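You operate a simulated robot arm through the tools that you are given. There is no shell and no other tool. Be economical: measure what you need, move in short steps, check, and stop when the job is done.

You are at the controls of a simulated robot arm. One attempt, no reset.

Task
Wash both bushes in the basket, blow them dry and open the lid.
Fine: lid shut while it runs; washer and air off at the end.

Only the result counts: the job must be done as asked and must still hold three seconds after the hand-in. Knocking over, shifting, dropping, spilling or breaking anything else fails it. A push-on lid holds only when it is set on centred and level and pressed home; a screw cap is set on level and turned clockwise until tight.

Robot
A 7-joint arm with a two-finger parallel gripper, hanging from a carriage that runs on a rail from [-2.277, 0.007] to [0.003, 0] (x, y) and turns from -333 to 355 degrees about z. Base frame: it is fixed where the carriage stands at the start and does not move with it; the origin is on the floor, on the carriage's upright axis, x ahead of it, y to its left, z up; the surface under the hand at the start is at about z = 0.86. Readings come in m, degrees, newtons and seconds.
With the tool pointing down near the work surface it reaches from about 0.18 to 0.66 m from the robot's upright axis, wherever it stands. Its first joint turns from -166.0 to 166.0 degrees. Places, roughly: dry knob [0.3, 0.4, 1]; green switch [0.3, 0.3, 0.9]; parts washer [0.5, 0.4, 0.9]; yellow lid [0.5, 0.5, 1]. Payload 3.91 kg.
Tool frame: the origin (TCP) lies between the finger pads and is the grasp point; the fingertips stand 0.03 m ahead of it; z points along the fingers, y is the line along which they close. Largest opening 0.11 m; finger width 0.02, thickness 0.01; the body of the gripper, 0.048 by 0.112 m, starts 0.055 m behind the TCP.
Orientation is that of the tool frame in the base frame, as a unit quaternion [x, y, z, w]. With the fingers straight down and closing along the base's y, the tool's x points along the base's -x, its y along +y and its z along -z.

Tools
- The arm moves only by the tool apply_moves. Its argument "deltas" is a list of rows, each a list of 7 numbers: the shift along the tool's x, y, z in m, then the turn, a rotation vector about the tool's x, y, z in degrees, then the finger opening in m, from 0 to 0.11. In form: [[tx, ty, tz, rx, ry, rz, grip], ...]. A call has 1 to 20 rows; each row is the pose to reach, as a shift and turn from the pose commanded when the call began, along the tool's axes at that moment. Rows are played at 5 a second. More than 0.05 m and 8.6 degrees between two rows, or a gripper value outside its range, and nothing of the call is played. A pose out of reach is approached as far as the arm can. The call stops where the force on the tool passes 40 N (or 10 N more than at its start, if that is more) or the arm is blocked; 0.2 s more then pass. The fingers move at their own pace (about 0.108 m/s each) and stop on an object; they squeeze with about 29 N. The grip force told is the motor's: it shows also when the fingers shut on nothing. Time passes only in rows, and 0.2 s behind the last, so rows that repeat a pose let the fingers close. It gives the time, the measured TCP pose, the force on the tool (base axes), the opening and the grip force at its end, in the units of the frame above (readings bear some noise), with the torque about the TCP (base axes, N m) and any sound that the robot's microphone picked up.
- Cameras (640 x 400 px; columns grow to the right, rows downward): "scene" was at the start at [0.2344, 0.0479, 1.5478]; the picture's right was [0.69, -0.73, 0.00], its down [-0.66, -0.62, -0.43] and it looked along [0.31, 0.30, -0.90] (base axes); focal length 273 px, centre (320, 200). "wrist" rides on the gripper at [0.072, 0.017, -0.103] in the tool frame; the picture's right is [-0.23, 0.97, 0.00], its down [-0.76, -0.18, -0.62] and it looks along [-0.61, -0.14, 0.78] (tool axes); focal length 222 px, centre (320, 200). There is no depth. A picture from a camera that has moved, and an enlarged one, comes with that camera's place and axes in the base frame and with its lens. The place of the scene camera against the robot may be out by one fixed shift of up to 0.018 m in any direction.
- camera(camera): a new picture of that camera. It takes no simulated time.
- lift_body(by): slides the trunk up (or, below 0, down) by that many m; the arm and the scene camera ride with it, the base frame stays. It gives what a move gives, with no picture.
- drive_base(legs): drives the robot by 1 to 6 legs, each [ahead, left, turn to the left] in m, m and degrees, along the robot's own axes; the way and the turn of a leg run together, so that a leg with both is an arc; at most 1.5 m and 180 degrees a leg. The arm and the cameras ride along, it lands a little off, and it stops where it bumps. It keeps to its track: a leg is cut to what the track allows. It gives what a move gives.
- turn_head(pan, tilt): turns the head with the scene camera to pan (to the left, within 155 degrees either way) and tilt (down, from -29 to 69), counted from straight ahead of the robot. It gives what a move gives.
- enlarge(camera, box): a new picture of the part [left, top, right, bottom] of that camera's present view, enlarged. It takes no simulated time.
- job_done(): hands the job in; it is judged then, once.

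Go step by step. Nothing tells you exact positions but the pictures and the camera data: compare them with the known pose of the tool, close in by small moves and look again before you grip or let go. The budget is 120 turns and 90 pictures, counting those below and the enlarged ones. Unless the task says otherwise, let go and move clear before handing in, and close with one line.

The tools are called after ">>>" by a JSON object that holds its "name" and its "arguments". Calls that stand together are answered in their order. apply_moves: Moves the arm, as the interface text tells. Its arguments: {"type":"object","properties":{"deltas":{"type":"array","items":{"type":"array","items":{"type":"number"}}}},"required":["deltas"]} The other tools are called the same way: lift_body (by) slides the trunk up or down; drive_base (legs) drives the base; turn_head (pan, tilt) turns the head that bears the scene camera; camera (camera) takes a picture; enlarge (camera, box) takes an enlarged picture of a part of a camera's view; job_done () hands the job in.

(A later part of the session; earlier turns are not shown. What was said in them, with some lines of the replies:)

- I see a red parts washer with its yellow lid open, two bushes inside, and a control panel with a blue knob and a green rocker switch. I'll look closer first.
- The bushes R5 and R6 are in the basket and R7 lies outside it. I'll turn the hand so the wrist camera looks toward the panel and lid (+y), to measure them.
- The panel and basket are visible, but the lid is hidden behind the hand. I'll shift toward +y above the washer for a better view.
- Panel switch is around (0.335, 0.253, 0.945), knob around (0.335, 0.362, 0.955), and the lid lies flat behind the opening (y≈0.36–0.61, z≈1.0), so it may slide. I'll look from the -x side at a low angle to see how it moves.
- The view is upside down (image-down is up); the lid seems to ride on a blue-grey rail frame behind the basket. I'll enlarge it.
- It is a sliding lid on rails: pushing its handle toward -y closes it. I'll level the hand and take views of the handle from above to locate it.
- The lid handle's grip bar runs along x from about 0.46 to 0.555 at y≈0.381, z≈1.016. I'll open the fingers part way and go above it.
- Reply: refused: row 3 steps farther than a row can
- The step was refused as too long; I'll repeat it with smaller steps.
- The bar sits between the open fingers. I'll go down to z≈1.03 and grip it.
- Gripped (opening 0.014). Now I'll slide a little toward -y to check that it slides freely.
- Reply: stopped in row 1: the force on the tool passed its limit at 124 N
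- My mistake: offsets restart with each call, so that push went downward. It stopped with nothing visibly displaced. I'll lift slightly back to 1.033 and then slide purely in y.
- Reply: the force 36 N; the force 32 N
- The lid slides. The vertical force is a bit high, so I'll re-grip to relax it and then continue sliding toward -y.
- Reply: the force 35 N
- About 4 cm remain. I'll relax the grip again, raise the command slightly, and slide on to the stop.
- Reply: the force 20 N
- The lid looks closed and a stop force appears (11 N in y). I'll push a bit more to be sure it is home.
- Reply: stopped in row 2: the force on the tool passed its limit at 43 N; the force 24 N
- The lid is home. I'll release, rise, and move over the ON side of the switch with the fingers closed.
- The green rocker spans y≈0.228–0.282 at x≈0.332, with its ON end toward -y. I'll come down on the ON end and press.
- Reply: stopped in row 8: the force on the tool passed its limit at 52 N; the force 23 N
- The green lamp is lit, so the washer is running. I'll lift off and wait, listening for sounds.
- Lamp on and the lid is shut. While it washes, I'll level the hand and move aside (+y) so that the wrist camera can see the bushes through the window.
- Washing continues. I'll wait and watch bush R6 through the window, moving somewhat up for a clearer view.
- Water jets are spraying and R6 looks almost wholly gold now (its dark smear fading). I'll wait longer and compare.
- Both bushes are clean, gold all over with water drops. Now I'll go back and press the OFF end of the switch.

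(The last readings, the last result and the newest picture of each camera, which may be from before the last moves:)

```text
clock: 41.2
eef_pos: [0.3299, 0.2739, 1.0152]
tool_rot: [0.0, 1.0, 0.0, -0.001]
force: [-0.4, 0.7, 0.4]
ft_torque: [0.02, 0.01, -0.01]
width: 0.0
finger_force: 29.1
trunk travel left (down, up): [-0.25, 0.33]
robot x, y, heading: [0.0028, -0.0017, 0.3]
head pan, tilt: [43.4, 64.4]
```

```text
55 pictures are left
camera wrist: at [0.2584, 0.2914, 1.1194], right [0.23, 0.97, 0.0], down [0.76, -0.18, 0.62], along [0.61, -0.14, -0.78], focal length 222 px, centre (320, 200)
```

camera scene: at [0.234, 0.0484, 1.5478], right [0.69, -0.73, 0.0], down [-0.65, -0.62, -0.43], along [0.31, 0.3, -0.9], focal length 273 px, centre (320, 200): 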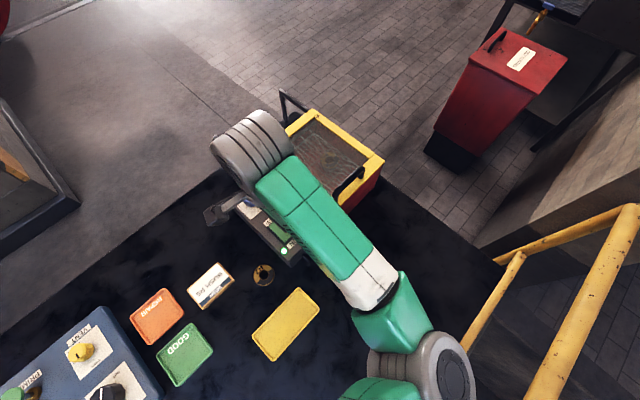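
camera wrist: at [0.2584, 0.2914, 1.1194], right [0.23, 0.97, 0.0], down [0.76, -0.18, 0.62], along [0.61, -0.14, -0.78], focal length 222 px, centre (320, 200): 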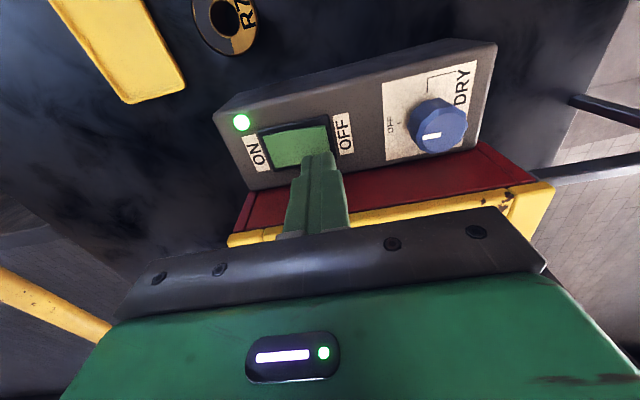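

The tip is above the OFF end. Pressing down gently.

>>> {"name": "apply_moves", "arguments": {"deltas": [[0, 0, 0.02, 0, 0, 0, 0], [0, 0, 0.03, 0, 0, 0, 0], [0, 0, 0.034, 0, 0, 0, 0], [0, 0, 0.038, 0, 0, 0, 0], [0, 0, 0.042, 0, 0, 0, 0], [0, 0, 0.046, 0, 0, 0, 0], [0, 0, 0.05, 0, 0, 0, 0], [0, 0, 0.054, 0, 0, 0, 0]]}}

>>> {"name": "camera", "arguments": {"camera": "wrist"}}

```text
clock: 42.6
eef_pos: [0.3312, 0.2754, 0.9737]
tool_rot: [0.0, 1.0, 0.0, 0.002]
force: [-4.5, -4.1, 23.1]
ft_torque: [-0.32, 0.15, -0.06]
width: 0.0
finger_force: 28.9
trunk travel left (down, up): [-0.25, 0.33]
robot x, y, heading: [-0.0001, 0.0025, 0.3]
head pan, tilt: [43.4, 64.4]
stopped in row 7: the force on the tool passed its limit at 50 N (the readings are from after the stop); the commanded pose is now the measured one
```

```text
54 pictures are left
camera wrist: at [0.259, 0.2917, 1.0775], right [0.23, 0.97, 0.0], down [0.76, -0.18, 0.62], along [0.61, -0.14, -0.78], focal length 222 px, centre (320, 200)
```

wrist: 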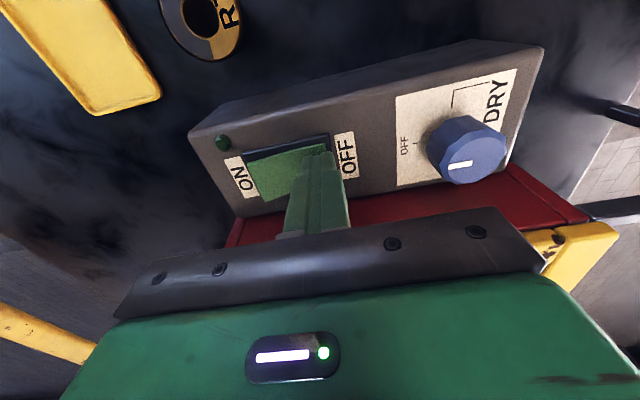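

The lamp is out, so the washer is off. Next is the DRY knob at about (0.337, 0.362): I'll rise, move over it with the hand pre-turned -45°, and open the fingers.

>>> {"name": "apply_moves", "arguments": {"deltas": [[0, 0, -0.04, 0, 0, 0, 0], [0, 0, -0.08, 0, 0, 0, 0.02], [-0.002, 0.03, -0.09, 0, 0, -8, 0.05], [-0.004, 0.06, -0.09, 0, 0, -16, 0.055], [-0.006, 0.087, -0.09, 0, 0, -24, 0.055], [-0.006, 0.087, -0.09, 0, 0, -32, 0.055], [-0.006, 0.087, -0.09, 0, 0, -40, 0.055], [-0.006, 0.087, -0.075, 0, 0, -45, 0.055], [-0.006, 0.087, -0.06, 0, 0, -45, 0.055], [-0.006, 0.087, -0.06, 0, 0, -45, 0.055]]}}

>>> {"name": "camera", "arguments": {"camera": "wrist"}}

```text
clock: 44.8
eef_pos: [0.3369, 0.3617, 1.0323]
tool_rot: [-0.383, 0.924, 0.0, 0.0]
force: [0.4, -0.2, -0.8]
ft_torque: [0.01, -0.01, -0.01]
width: 0.0549
finger_force: 0.1
trunk travel left (down, up): [-0.25, 0.33]
robot x, y, heading: [0.0001, -0.0039, 0.4]
head pan, tilt: [43.4, 64.4]
```

```text
53 pictures are left
camera wrist: at [0.2739, 0.3221, 1.136], right [-0.53, 0.85, 0.0], down [0.66, 0.41, 0.62], along [0.53, 0.33, -0.78], focal length 222 px, centre (320, 200)
```

wrist: 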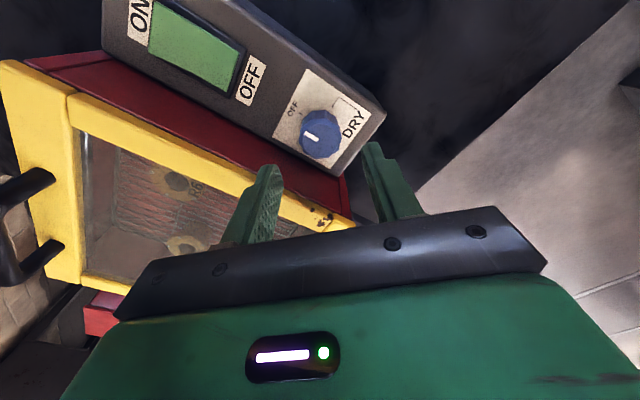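

The knob is centred under the fingers with adequate clearance to the lid. I'll lower around it and grip.

>>> {"name": "apply_moves", "arguments": {"deltas": [[0.0014, 0.0014, 0.02, 0, 0, 0, 0.05], [0.0014, 0.0014, 0.04, 0, 0, 0, 0.05], [0.0014, 0.0014, 0.05, 0, 0, 0, 0.05], [0.0014, 0.0014, 0.057, 0, 0, 0, 0.05], [0.0014, 0.0014, 0.057, 0, 0, 0, 0.05]]}}

>>> {"name": "camera", "arguments": {"camera": "wrist"}}

```text
clock: 46.0
eef_pos: [0.3359, 0.3615, 0.9748]
tool_rot: [-0.383, 0.924, 0.0, 0.0]
force: [0.1, 0.1, -0.1]
ft_torque: [0.03, -0.02, 0.0]
width: 0.0502
finger_force: 0.0
trunk travel left (down, up): [-0.25, 0.33]
robot x, y, heading: [0.0002, 0.0009, 0.2]
head pan, tilt: [43.4, 64.4]
```

```text
52 pictures are left
camera wrist: at [0.2716, 0.3219, 1.0784], right [-0.53, 0.85, 0.0], down [0.66, 0.41, 0.62], along [0.53, 0.33, -0.78], focal length 222 px, centre (320, 200)
```

wrist: 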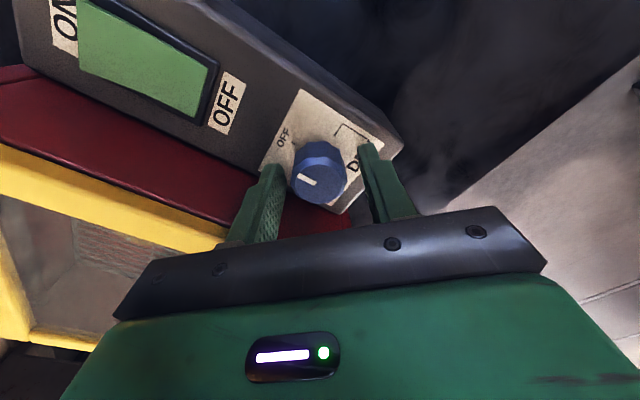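

The knob is between the fingers. Closing.

>>> {"name": "apply_moves", "arguments": {"deltas": [[0, 0, 0, 0, 0, 0, 0.03], [0, 0, 0, 0, 0, 0, 0.0], [0, 0, 0, 0, 0, 0, 0.0]]}}

>>> {"name": "apply_moves", "arguments": {"deltas": [[0, 0, 0, 0, 0, 8, 0], [0, 0, 0, 0, 0, 16, 0], [0, 0, 0, 0, 0, 24, 0], [0, 0, 0, 0, 0, 32, 0]]}}

>>> {"name": "camera", "arguments": {"camera": "wrist"}}

```text
clock: 46.8
eef_pos: [0.3352, 0.3611, 0.975]
tool_rot: [-0.382, 0.924, 0.0, 0.001]
force: [3.4, -2.1, -3.0]
ft_torque: [-0.01, 0.01, -0.03]
width: 0.0334
finger_force: 45.2
trunk travel left (down, up): [-0.25, 0.33]
robot x, y, heading: [-0.0021, 0.0004, 0.1]
head pan, tilt: [43.4, 64.4]
```

```text
clock: 47.8
eef_pos: [0.3356, 0.3608, 0.9745]
tool_rot: [-0.112, 0.994, 0.0, 0.001]
force: [5.4, 0.9, -20.0]
ft_torque: [0.28, -1.15, -0.02]
width: 0.0333
finger_force: 44.8
trunk travel left (down, up): [-0.25, 0.33]
robot x, y, heading: [-0.0011, 0.0011, 0.2]
head pan, tilt: [43.4, 64.4]
```

```text
51 pictures are left
camera wrist: at [0.261, 0.3613, 1.0785], right [0.01, 1.0, 0.0], down [0.78, 0.0, 0.62], along [0.62, 0.0, -0.78], focal length 222 px, centre (320, 200)
```

wrist: 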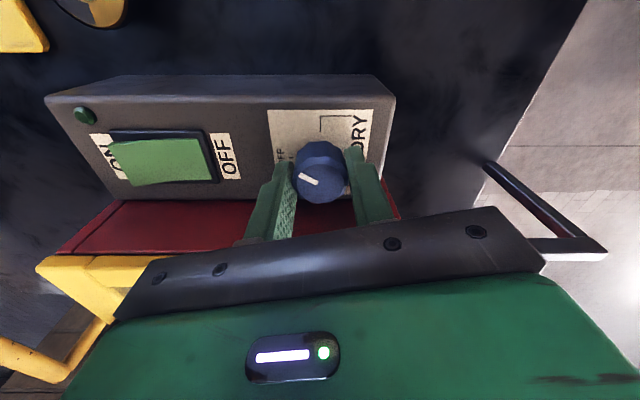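

The knob is turning with the hand. I'll continue clockwise toward the DRY mark.

>>> {"name": "apply_moves", "arguments": {"deltas": [[0, 0, 0, 0, 0, 8, 0], [0, 0, 0, 0, 0, 16, 0], [0, 0, 0, 0, 0, 24, 0], [0, 0, 0, 0, 0, 32, 0], [0, 0, 0, 0, 0, 40, 0], [0, 0, 0, 0, 0, 48, 0], [0, 0, 0, 0, 0, 54, 0]]}}

>>> {"name": "camera", "arguments": {"camera": "wrist"}}

>>> {"name": "enlarge", "arguments": {"camera": "scene", "box": [200, 70, 400, 270]}}

```text
clock: 49.4
eef_pos: [0.336, 0.3612, 0.9751]
tool_rot: [0.352, 0.936, 0.0, 0.001]
force: [11.2, 7.2, -31.8]
ft_torque: [0.06, -0.01, -0.01]
width: 0.0335
finger_force: 44.8
trunk travel left (down, up): [-0.25, 0.33]
robot x, y, heading: [-0.0028, 0.0014, -0.0]
head pan, tilt: [43.4, 64.4]
```

```text
50 pictures are left
camera wrist: at [0.2921, 0.4219, 1.0793], right [0.81, 0.58, 0.0], down [0.46, -0.64, 0.62], along [0.36, -0.51, -0.78], focal length 222 px, centre (320, 200)
```

wrist: 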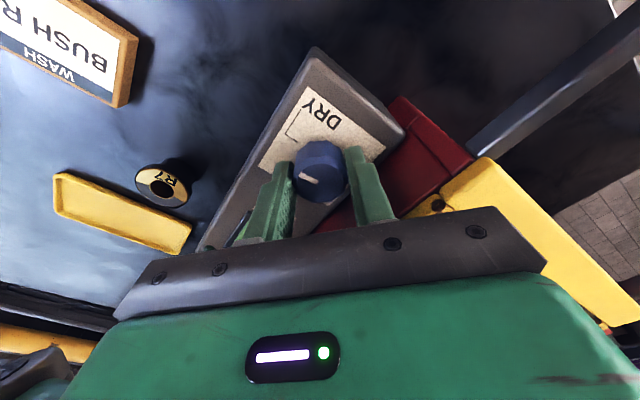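

```text
2.00 times, centred on (300, 170) of scene
camera zoom: at [0.2341, 0.0482, 1.5478], right [0.69, -0.73, 0.0], down [-0.65, -0.62, -0.43], along [0.31, 0.3, -0.9], focal length 546 px, centre (360, 260)
```

zoom: 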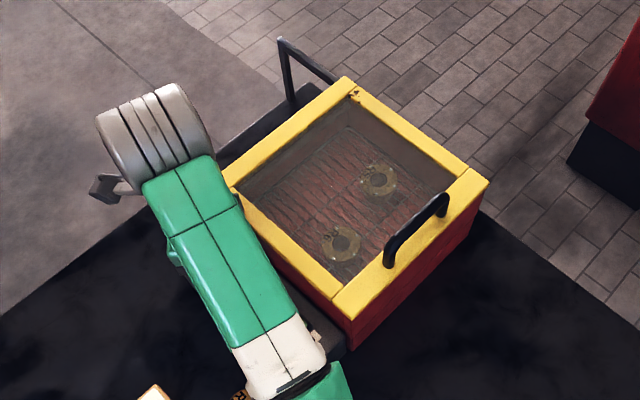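

The knob has turned about 86°. I'll check the pointer versus the DRY mark up close.

>>> {"name": "enlarge", "arguments": {"camera": "wrist", "box": [240, 80, 400, 220]}}

>>> {"name": "enlarge", "arguments": {"camera": "scene", "box": [280, 110, 360, 190]}}

```text
2.86 times, centred on (320, 150) of wrist
camera zoom: at [0.2921, 0.4219, 1.0793], right [0.81, 0.58, 0.0], down [0.46, -0.64, 0.62], along [0.36, -0.51, -0.78], focal length 635 px, centre (320, 343)
```

zoom: 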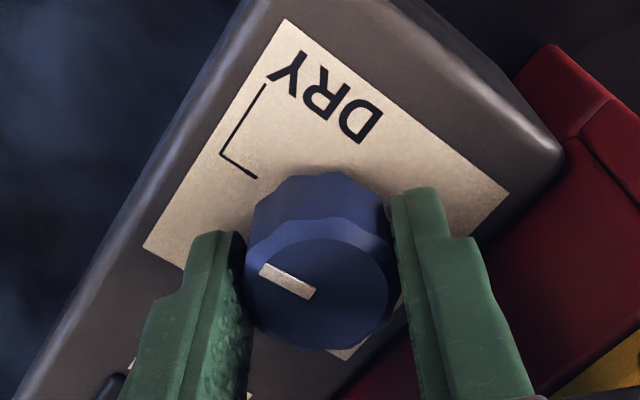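

```text
5.00 times, centred on (320, 150) of scene
camera zoom: at [0.2341, 0.0482, 1.5478], right [0.69, -0.73, 0.0], down [-0.65, -0.62, -0.43], along [0.31, 0.3, -0.9], focal length 1364 px, centre (320, 450)
```

zoom: 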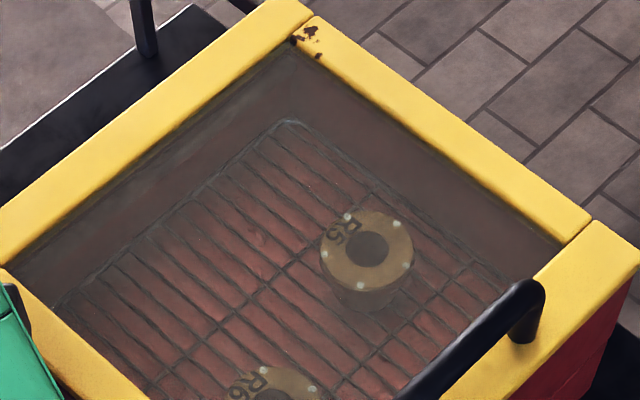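

The DRY tick lies exactly along -x, and the pointer is ~5° short. I'll turn 5° more and check for signs of drying.

>>> {"name": "apply_moves", "arguments": {"deltas": [[0, 0, 0, 0, 0, 3, 0], [0, 0, 0, 0, 0, 5, 0], [0, 0, 0, 0, 0, 5, 0], [0, 0, 0, 0, 0, 5, 0], [0, 0, 0, 0, 0, 5, 0]]}}

>>> {"name": "enlarge", "arguments": {"camera": "wrist", "box": [240, 80, 400, 220]}}

>>> {"name": "enlarge", "arguments": {"camera": "scene", "box": [260, 100, 360, 200]}}

```text
clock: 50.6
eef_pos: [0.3356, 0.3608, 0.9768]
tool_rot: [0.391, 0.921, 0.001, 0.001]
force: [6.5, 5.7, -22.9]
ft_torque: [-0.05, 0.01, 0.33]
width: 0.0338
finger_force: 44.9
trunk travel left (down, up): [-0.25, 0.33]
robot x, y, heading: [-0.0001, -0.0001, 0.2]
head pan, tilt: [43.4, 64.4]
```

```text
2.86 times, centred on (320, 150) of wrist
camera zoom: at [0.2973, 0.4254, 1.0797], right [0.86, 0.51, 0.0], down [0.4, -0.67, 0.62], along [0.32, -0.53, -0.78], focal length 635 px, centre (320, 343)
```

zoom: 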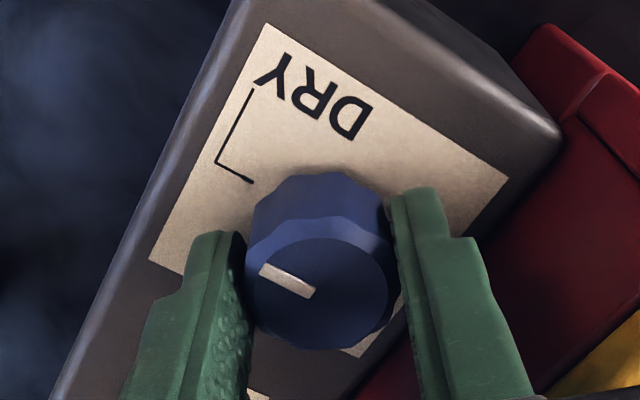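

```text
4.00 times, centred on (310, 150) of scene
camera zoom: at [0.234, 0.0483, 1.5479], right [0.69, -0.73, 0.0], down [-0.65, -0.62, -0.43], along [0.31, 0.3, -0.9], focal length 1092 px, centre (360, 400)
```

zoom: 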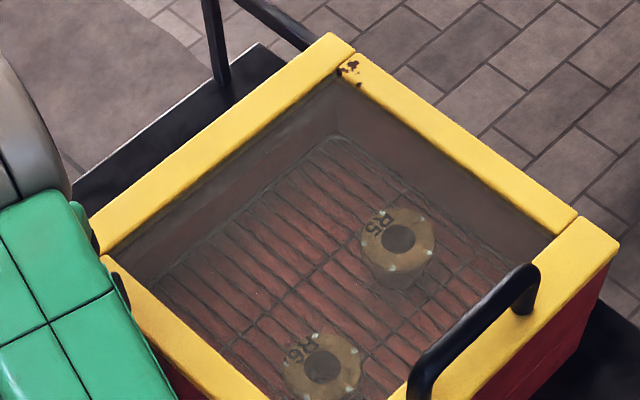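

The pointer is at the DRY mark and a small counter-torque suggests the end stop. I'll hold and watch whether the drops vanish.

>>> {"name": "apply_moves", "arguments": {"deltas": [[0, 0, 0, 0, 0, 0, 0], [0, 0, 0, 0, 0, 0, 0], [0, 0, 0, 0, 0, 0, 0], [0, 0, 0, 0, 0, 0, 0], [0, 0, 0, 0, 0, 0, 0], [0, 0, 0, 0, 0, 0, 0], [0, 0, 0, 0, 0, 0, 0], [0, 0, 0, 0, 0, 0, 0], [0, 0, 0, 0, 0, 0, 0], [0, 0, 0, 0, 0, 0, 0], [0, 0, 0, 0, 0, 0, 0], [0, 0, 0, 0, 0, 0, 0], [0, 0, 0, 0, 0, 0, 0], [0, 0, 0, 0, 0, 0, 0], [0, 0, 0, 0, 0, 0, 0], [0, 0, 0, 0, 0, 0, 0], [0, 0, 0, 0, 0, 0, 0], [0, 0, 0, 0, 0, 0, 0], [0, 0, 0, 0, 0, 0, 0], [0, 0, 0, 0, 0, 0, 0]]}}

>>> {"name": "enlarge", "arguments": {"camera": "scene", "box": [290, 130, 350, 190]}}

```text
clock: 54.8
eef_pos: [0.3355, 0.3616, 0.9764]
tool_rot: [0.391, 0.921, 0.001, 0.0]
force: [0.2, -1.8, 1.8]
ft_torque: [-0.09, 0.17, 0.22]
width: 0.0334
finger_force: 44.9
trunk travel left (down, up): [-0.25, 0.33]
robot x, y, heading: [-0.0012, -0.0008, 0.2]
head pan, tilt: [43.4, 64.4]
```

```text
6.67 times, centred on (320, 160) of scene
camera zoom: at [0.2339, 0.0483, 1.5479], right [0.69, -0.73, 0.0], down [-0.65, -0.62, -0.43], along [0.31, 0.3, -0.9], focal length 1819 px, centre (320, 467)
```

zoom: 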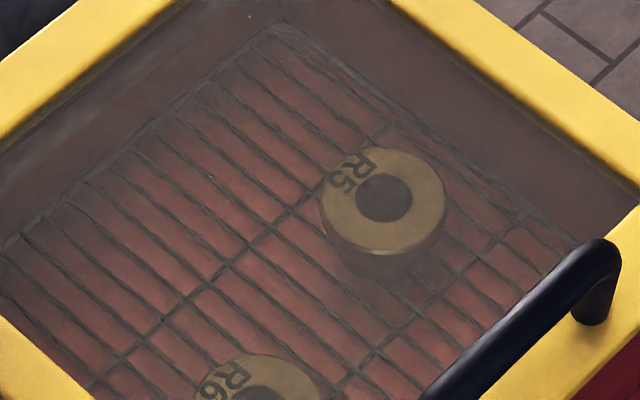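

The drops have gone, so drying works. I'll hold a few seconds more for margin, then turn back to OFF.

>>> {"name": "apply_moves", "arguments": {"deltas": [[0, 0, 0, 0, 0, 0, 0], [0, 0, 0, 0, 0, 0, 0], [0, 0, 0, 0, 0, 0, 0], [0, 0, 0, 0, 0, 0, 0], [0, 0, 0, 0, 0, 0, 0], [0, 0, 0, 0, 0, 0, 0], [0, 0, 0, 0, 0, 0, 0], [0, 0, 0, 0, 0, 0, 0], [0, 0, 0, 0, 0, 0, 0], [0, 0, 0, 0, 0, 0, 0], [0, 0, 0, 0, 0, 0, 0], [0, 0, 0, 0, 0, 0, 0], [0, 0, 0, 0, 0, 0, 0], [0, 0, 0, 0, 0, 0, 0], [0, 0, 0, 0, 0, 0, 0], [0, 0, 0, 0, 0, 0, 0], [0, 0, 0, 0, 0, 0, 0], [0, 0, 0, 0, 0, 0, 0], [0, 0, 0, 0, 0, 0, 0], [0, 0, 0, 0, 0, 0, 0]]}}

>>> {"name": "apply_moves", "arguments": {"deltas": [[0, 0, 0, 0, 0, -8, 0], [0, 0, 0, 0, 0, -16, 0], [0, 0, 0, 0, 0, -24, 0], [0, 0, 0, 0, 0, -32, 0], [0, 0, 0, 0, 0, -40, 0], [0, 0, 0, 0, 0, -48, 0], [0, 0, 0, 0, 0, -56, 0], [0, 0, 0, 0, 0, -64, 0], [0, 0, 0, 0, 0, -72, 0], [0, 0, 0, 0, 0, -80, 0], [0, 0, 0, 0, 0, -87, 0], [0, 0, 0, 0, 0, -91, 0], [0, 0, 0, 0, 0, -91, 0]]}}

>>> {"name": "enlarge", "arguments": {"camera": "wrist", "box": [220, 80, 420, 220]}}

```text
clock: 59.0
eef_pos: [0.336, 0.3609, 0.9755]
tool_rot: [0.391, 0.92, 0.001, 0.001]
force: [-3.0, -4.0, 11.3]
ft_torque: [-0.18, 0.15, 0.17]
width: 0.0335
finger_force: 45.4
trunk travel left (down, up): [-0.25, 0.33]
robot x, y, heading: [0.0006, -0.0019, 0.2]
head pan, tilt: [43.4, 64.4]
```

```text
clock: 61.8
eef_pos: [0.3364, 0.3601, 0.9755]
tool_rot: [-0.383, 0.924, 0.0, 0.0]
force: [-5.8, -14.9, 23.1]
ft_torque: [-0.04, 0.04, -0.23]
width: 0.0334
finger_force: 44.8
trunk travel left (down, up): [-0.25, 0.33]
robot x, y, heading: [0.0035, 0.0011, 0.2]
head pan, tilt: [43.4, 64.4]
```

```text
2.86 times, centred on (320, 150) of wrist
camera zoom: at [0.2724, 0.3213, 1.0792], right [-0.53, 0.85, 0.0], down [0.66, 0.41, 0.62], along [0.53, 0.33, -0.78], focal length 635 px, centre (320, 343)
```

zoom: 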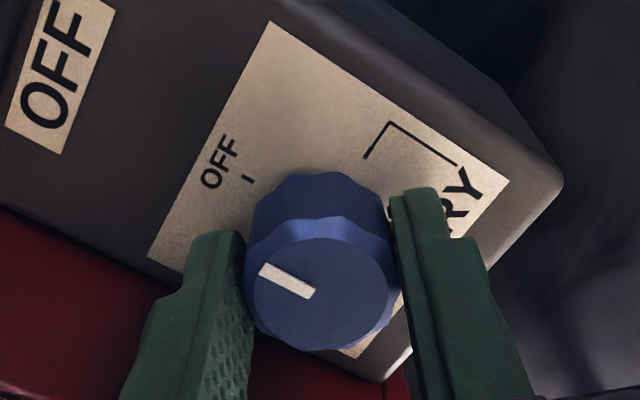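

The knob is back against OFF. I'll release gently, rise and check the scene.

>>> {"name": "apply_moves", "arguments": {"deltas": [[0, 0, 0, 0, 0, 0, 0.05], [0, 0, 0, 0, 0, 0, 0.05], [0, 0, -0.03, 0, 0, 0, 0.05], [0, 0, -0.07, 0, 0, 0, 0.05], [0, 0, -0.11, 0, 0, 8, 0.05], [0, 0, -0.125, 0, 0, 16, 0.05], [0, 0, -0.125, 0, 0, 24, 0.05], [0, 0, -0.125, 0, 0, 32, 0.05], [0, 0, -0.125, 0, 0, 40, 0.05], [0, 0, -0.125, 0, 0, 45, 0.05], [0, 0, -0.125, 0, 0, 45, 0.05]]}}

>>> {"name": "enlarge", "arguments": {"camera": "scene", "box": [200, 90, 400, 290]}}

>>> {"name": "camera", "arguments": {"camera": "wrist"}}

```text
clock: 64.2
eef_pos: [0.3356, 0.3621, 1.1019]
tool_rot: [0.002, 1.0, 0.001, 0.0]
force: [0.6, -0.6, -0.4]
ft_torque: [-0.01, -0.02, 0.01]
width: 0.0501
finger_force: 0.0
trunk travel left (down, up): [-0.25, 0.33]
robot x, y, heading: [0.0018, -0.0013, -0.1]
head pan, tilt: [43.4, 64.4]
```

```text
2.00 times, centred on (300, 190) of scene
camera zoom: at [0.2339, 0.0484, 1.5478], right [0.69, -0.73, 0.0], down [-0.65, -0.62, -0.43], along [0.31, 0.3, -0.9], focal length 546 px, centre (360, 220)
```

zoom: 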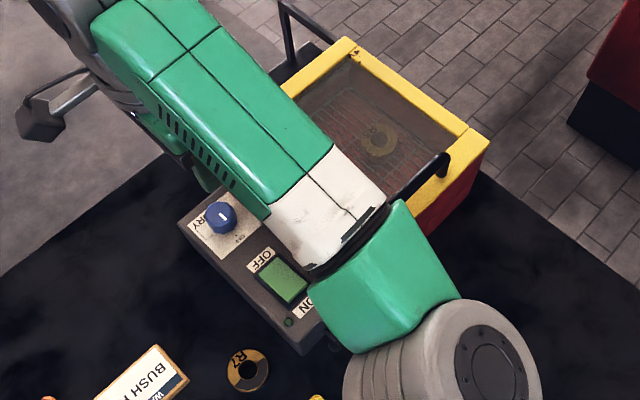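

```text
41 pictures are left
camera wrist: at [0.2632, 0.3786, 1.2047], right [0.23, 0.97, 0.0], down [0.76, -0.18, 0.62], along [0.61, -0.14, -0.78], focal length 222 px, centre (320, 200)
```

wrist: 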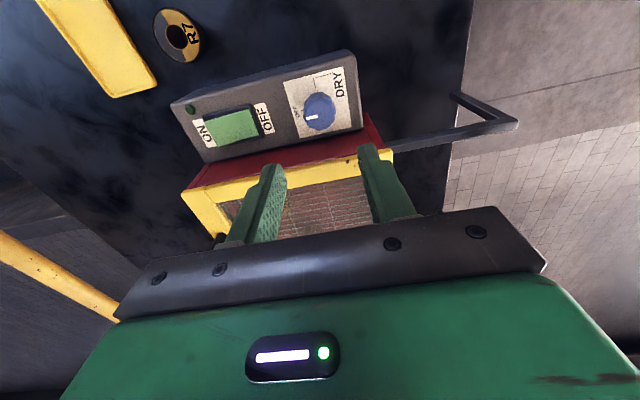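

Washer lamp is off and the knob is at OFF. Now I'll move above the handle of the closed lid (~(0.497, 0.198)).

>>> {"name": "apply_moves", "arguments": {"deltas": [[-0.03, -0.03, -0.015, 0, 0, 0, 0.06], [-0.06, -0.06, -0.02, 0, 0, 0, 0.06], [-0.09, -0.09, -0.02, 0, 0, 0, 0.06], [-0.12, -0.12, -0.02, 0, 0, 0, 0.06], [-0.15, -0.15, -0.02, 0, 0, 0, 0.06], [-0.161, -0.1635, -0.01, 0, 0, 0, 0.06], [-0.161, -0.1635, 0.012, 0, 0, 0, 0.06], [-0.161, -0.1635, 0.022, 0, 0, 0, 0.06], [-0.161, -0.1635, 0.022, 0, 0, 0, 0.06]]}}

>>> {"name": "camera", "arguments": {"camera": "wrist"}}

```text
clock: 66.2
eef_pos: [0.497, 0.1991, 1.0793]
tool_rot: [0.0, 1.0, 0.0, 0.0]
force: [-0.6, -0.6, 0.6]
ft_torque: [0.0, -0.01, 0.0]
width: 0.0598
finger_force: 0.1
trunk travel left (down, up): [-0.25, 0.33]
robot x, y, heading: [0.0008, 0.001, 0.2]
head pan, tilt: [43.4, 64.4]
```

```text
40 pictures are left
camera wrist: at [0.4245, 0.2163, 1.1825], right [0.23, 0.97, 0.0], down [0.76, -0.18, 0.62], along [0.61, -0.14, -0.78], focal length 222 px, centre (320, 200)
```

wrist: 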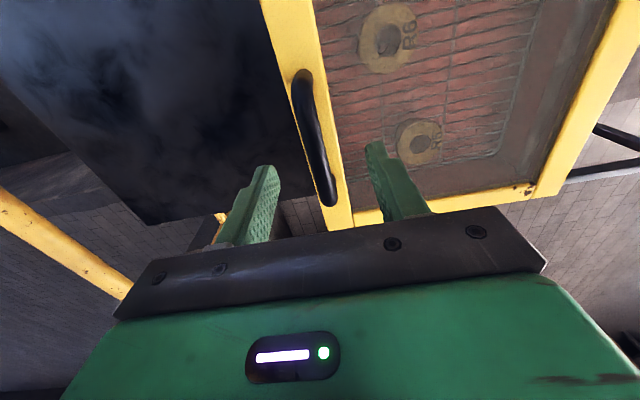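

The bar is between the fingers and the bushes look clean and dry. I'll lower and grip.

>>> {"name": "apply_moves", "arguments": {"deltas": [[0, 0, 0.025, 0, 0, 0, 0.06], [0, 0, 0.045, 0, 0, 0, 0.06], [0, 0, 0.045, 0, 0, 0, 0.03], [0, 0, 0.045, 0, 0, 0, 0.0], [0, 0, 0.045, 0, 0, 0, 0.0]]}}

>>> {"name": "apply_moves", "arguments": {"deltas": [[0, 0.006, 0, 0, 0, 0, 0], [0, 0.012, 0, 0, 0, 0, 0], [0, 0.018, 0, 0, 0, 0, 0], [0, 0.024, 0, 0, 0, 0, 0]]}}

```text
clock: 67.4
eef_pos: [0.4982, 0.1991, 1.0329]
tool_rot: [0.001, 1.0, 0.001, 0.0]
force: [1.8, 0.3, -3.2]
ft_torque: [0.02, -0.46, -0.14]
width: 0.0133
finger_force: 45.2
trunk travel left (down, up): [-0.25, 0.33]
robot x, y, heading: [-0.0027, 0.0008, -0.0]
head pan, tilt: [43.4, 64.4]
```

```text
clock: 68.4
eef_pos: [0.4982, 0.2219, 1.0349]
tool_rot: [0.0, 1.0, 0.002, 0.0]
force: [5.6, -0.4, -8.7]
ft_torque: [-0.04, -0.43, -0.09]
width: 0.0134
finger_force: 45.0
trunk travel left (down, up): [-0.25, 0.33]
robot x, y, heading: [0.0009, 0.0025, 0.1]
head pan, tilt: [43.4, 64.4]
```

It slides well. I'll continue to the fully open position (y≈0.379).

>>> {"name": "apply_moves", "arguments": {"deltas": [[0, 0.01, 0, 0, 0, 0, 0], [0, 0.02, 0, 0, 0, 0, 0], [0, 0.03, 0, 0, 0, 0, 0], [0, 0.04, 0, 0, 0, 0, 0], [0, 0.05, 0, 0, 0, 0, 0], [0, 0.06, 0, 0, 0, 0, 0], [0, 0.07, 0, 0, 0, 0, 0], [0, 0.08, 0, 0, 0, 0, 0], [0, 0.09, 0, 0, 0, 0, 0], [0, 0.1, 0, 0, 0, 0, 0], [0, 0.11, 0, 0, 0, 0, 0], [0, 0.12, 0, 0, 0, 0, 0], [0, 0.13, 0, 0, 0, 0, 0], [0, 0.14, 0, 0, 0, 0, 0], [0, 0.148, 0, 0, 0, 0, 0], [0, 0.154, 0, 0, 0, 0, 0]]}}

>>> {"name": "camera", "arguments": {"camera": "wrist"}}

```text
clock: 71.8
eef_pos: [0.498, 0.3742, 1.0347]
tool_rot: [0.001, 1.0, 0.001, 0.001]
force: [18.7, -0.2, -31.6]
ft_torque: [0.04, 0.08, -0.11]
width: 0.0139
finger_force: 45.2
trunk travel left (down, up): [-0.25, 0.33]
robot x, y, heading: [-0.0034, -0.0005, -0.0]
head pan, tilt: [43.4, 64.4]
```

```text
39 pictures are left
camera wrist: at [0.4247, 0.3915, 1.138], right [0.23, 0.97, 0.0], down [0.76, -0.18, 0.62], along [0.61, -0.14, -0.78], focal length 222 px, centre (320, 200)
```

wrist: 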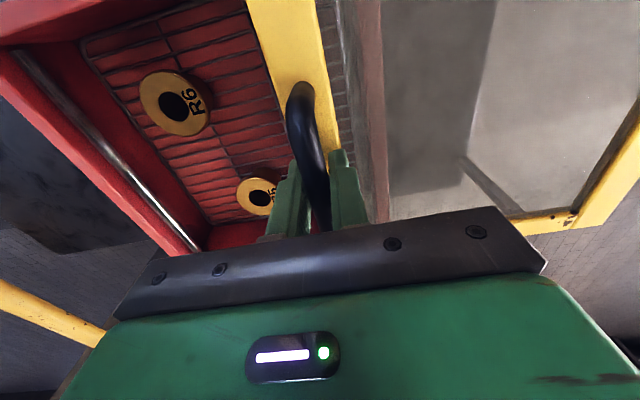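

The lid is nearly back where it was, and both bushes are clean. I'll relax the grip and push the last few millimetres to the stop.

>>> {"name": "apply_moves", "arguments": {"deltas": [[0, 0, 0, 0, 0, 0, 0.03], [0, 0, 0.001, 0, 0, 0, 0.03], [0, 0, 0.001, 0, 0, 0, 0.0], [0, 0, 0.001, 0, 0, 0, 0.0]]}}

>>> {"name": "apply_moves", "arguments": {"deltas": [[0, 0.003, 0, 0, 0, 0, 0], [0, 0.006, 0, 0, 0, 0, 0], [0, 0.009, 0, 0, 0, 0, 0]]}}

```text
clock: 72.8
eef_pos: [0.4955, 0.3772, 1.034]
tool_rot: [0.0, 1.0, 0.002, 0.0]
force: [-6.8, 0.6, 10.8]
ft_torque: [0.02, 0.29, -0.08]
width: 0.0134
finger_force: 45.3
trunk travel left (down, up): [-0.25, 0.33]
robot x, y, heading: [-0.0005, 0.0009, 0.1]
head pan, tilt: [43.4, 64.4]
```

```text
clock: 73.7
eef_pos: [0.496, 0.383, 1.0334]
tool_rot: [0.002, 1.0, -0.001, 0.0]
force: [-8.0, -8.2, 8.6]
ft_torque: [-0.13, -0.16, -0.01]
width: 0.0135
finger_force: 44.8
trunk travel left (down, up): [-0.25, 0.33]
robot x, y, heading: [-0.0009, -0.0009, -0.0]
head pan, tilt: [43.4, 64.4]
stopped in row 3: the force on the tool passed its limit at 40 N (the readings are from after the stop); the commanded pose is now the measured one
```

The lid has reached its open stop. I'll release, rise, and back off to inspect.

>>> {"name": "apply_moves", "arguments": {"deltas": [[0, 0, 0, 0, 0, 0, 0.06], [0, 0, 0, 0, 0, 0, 0.06], [0, 0, -0.03, 0, 0, 0, 0.06], [0, 0, -0.07, 0, 0, 0, 0.06], [0, 0, -0.11, 0, 0, 0, 0.06], [0.0, -0.04, -0.14, 0, 0, 0, 0.06], [0.0, -0.08, -0.16, 0, 0, 0, 0.06], [0.0, -0.12, -0.16, 0, 0, 0, 0.06], [0.03, -0.16, -0.16, 0, 0, 0, 0.06], [0.06, -0.2, -0.16, 0, 0, 0, 0.06], [0.09, -0.24, -0.16, 0, 0, 0, 0.06], [0.09, -0.24, -0.16, 0, 0, 0, 0.06]]}}

>>> {"name": "enlarge", "arguments": {"camera": "scene", "box": [180, 60, 400, 280]}}

>>> {"name": "camera", "arguments": {"camera": "wrist"}}

>>> {"name": "camera", "arguments": {"camera": "scene"}}

```text
clock: 76.3
eef_pos: [0.4066, 0.144, 1.1932]
tool_rot: [0.002, 1.0, 0.0, 0.0]
force: [0.5, -0.4, 0.1]
ft_torque: [0.01, -0.02, 0.0]
width: 0.06
finger_force: 0.0
trunk travel left (down, up): [-0.25, 0.33]
robot x, y, heading: [-0.0035, 0.0026, 0.1]
head pan, tilt: [43.4, 64.4]
```

```text
1.82 times, centred on (290, 170) of scene
camera zoom: at [0.2337, 0.048, 1.5478], right [0.69, -0.73, 0.0], down [-0.65, -0.62, -0.43], along [0.31, 0.3, -0.9], focal length 496 px, centre (374, 254)
```

zoom: 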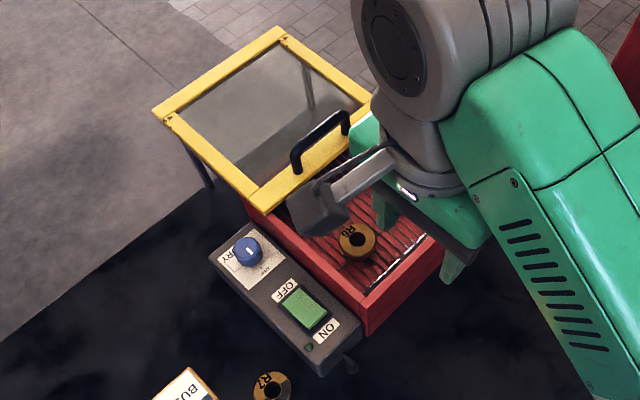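

```text
37 pictures are left
camera wrist: at [0.3334, 0.1622, 1.2968], right [0.23, 0.97, 0.0], down [0.76, -0.18, 0.62], along [0.61, -0.14, -0.78], focal length 222 px, centre (320, 200)
```

wrist: 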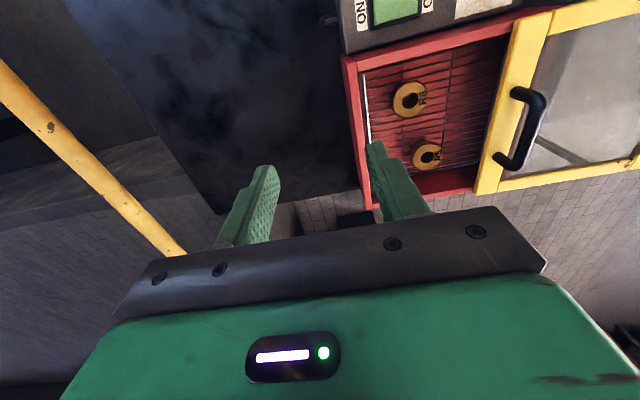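

```text
36 pictures are left
camera scene: at [0.2337, 0.048, 1.5478], right [0.69, -0.73, 0.0], down [-0.65, -0.62, -0.43], along [0.31, 0.3, -0.9], focal length 273 px, centre (320, 200)
```

scene: 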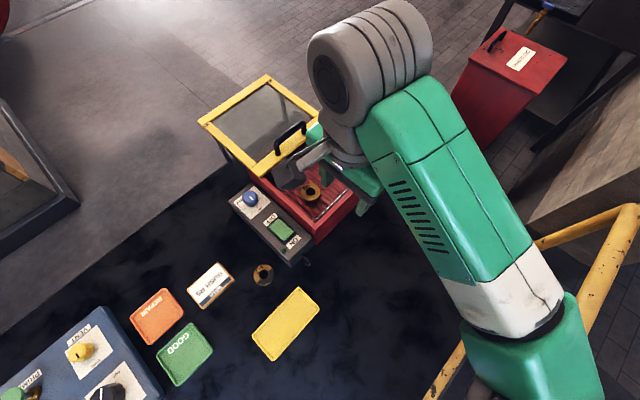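

Both bushes are clean, the lid is open and the controls are off. One last close look for drops and the lamp.

>>> {"name": "enlarge", "arguments": {"camera": "wrist", "box": [330, 0, 490, 200]}}

```text
2.00 times, centred on (410, 100) of wrist
camera zoom: at [0.3334, 0.1622, 1.2968], right [0.23, 0.97, 0.0], down [0.76, -0.18, 0.62], along [0.61, -0.14, -0.78], focal length 444 px, centre (140, 400)
```

zoom: 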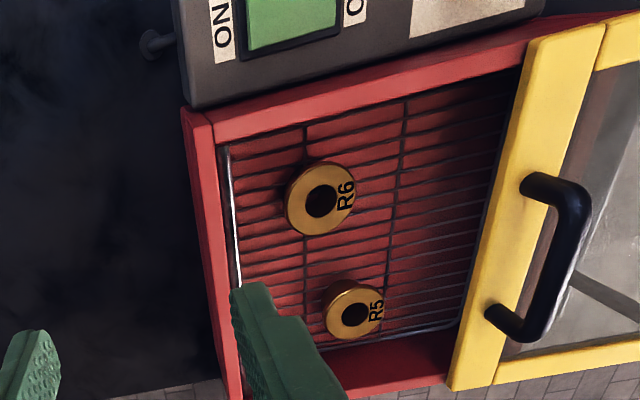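

Both bushes are clean with no drops, the lid is open, the washer and air are off, and the hand is clear. Handing in.

>>> {"name": "job_done", "arguments": {}}

```text
The job is handed in.
```

Both bushes (R5 and R6) were washed and blown dry with the lid shut; the washer and air are now off, and the lid is open. Early on, one mistaken command pressed the hand down on the lid handle at about 124 N before the arm stopped; nothing looked displaced, and the lid slid normally afterwards.
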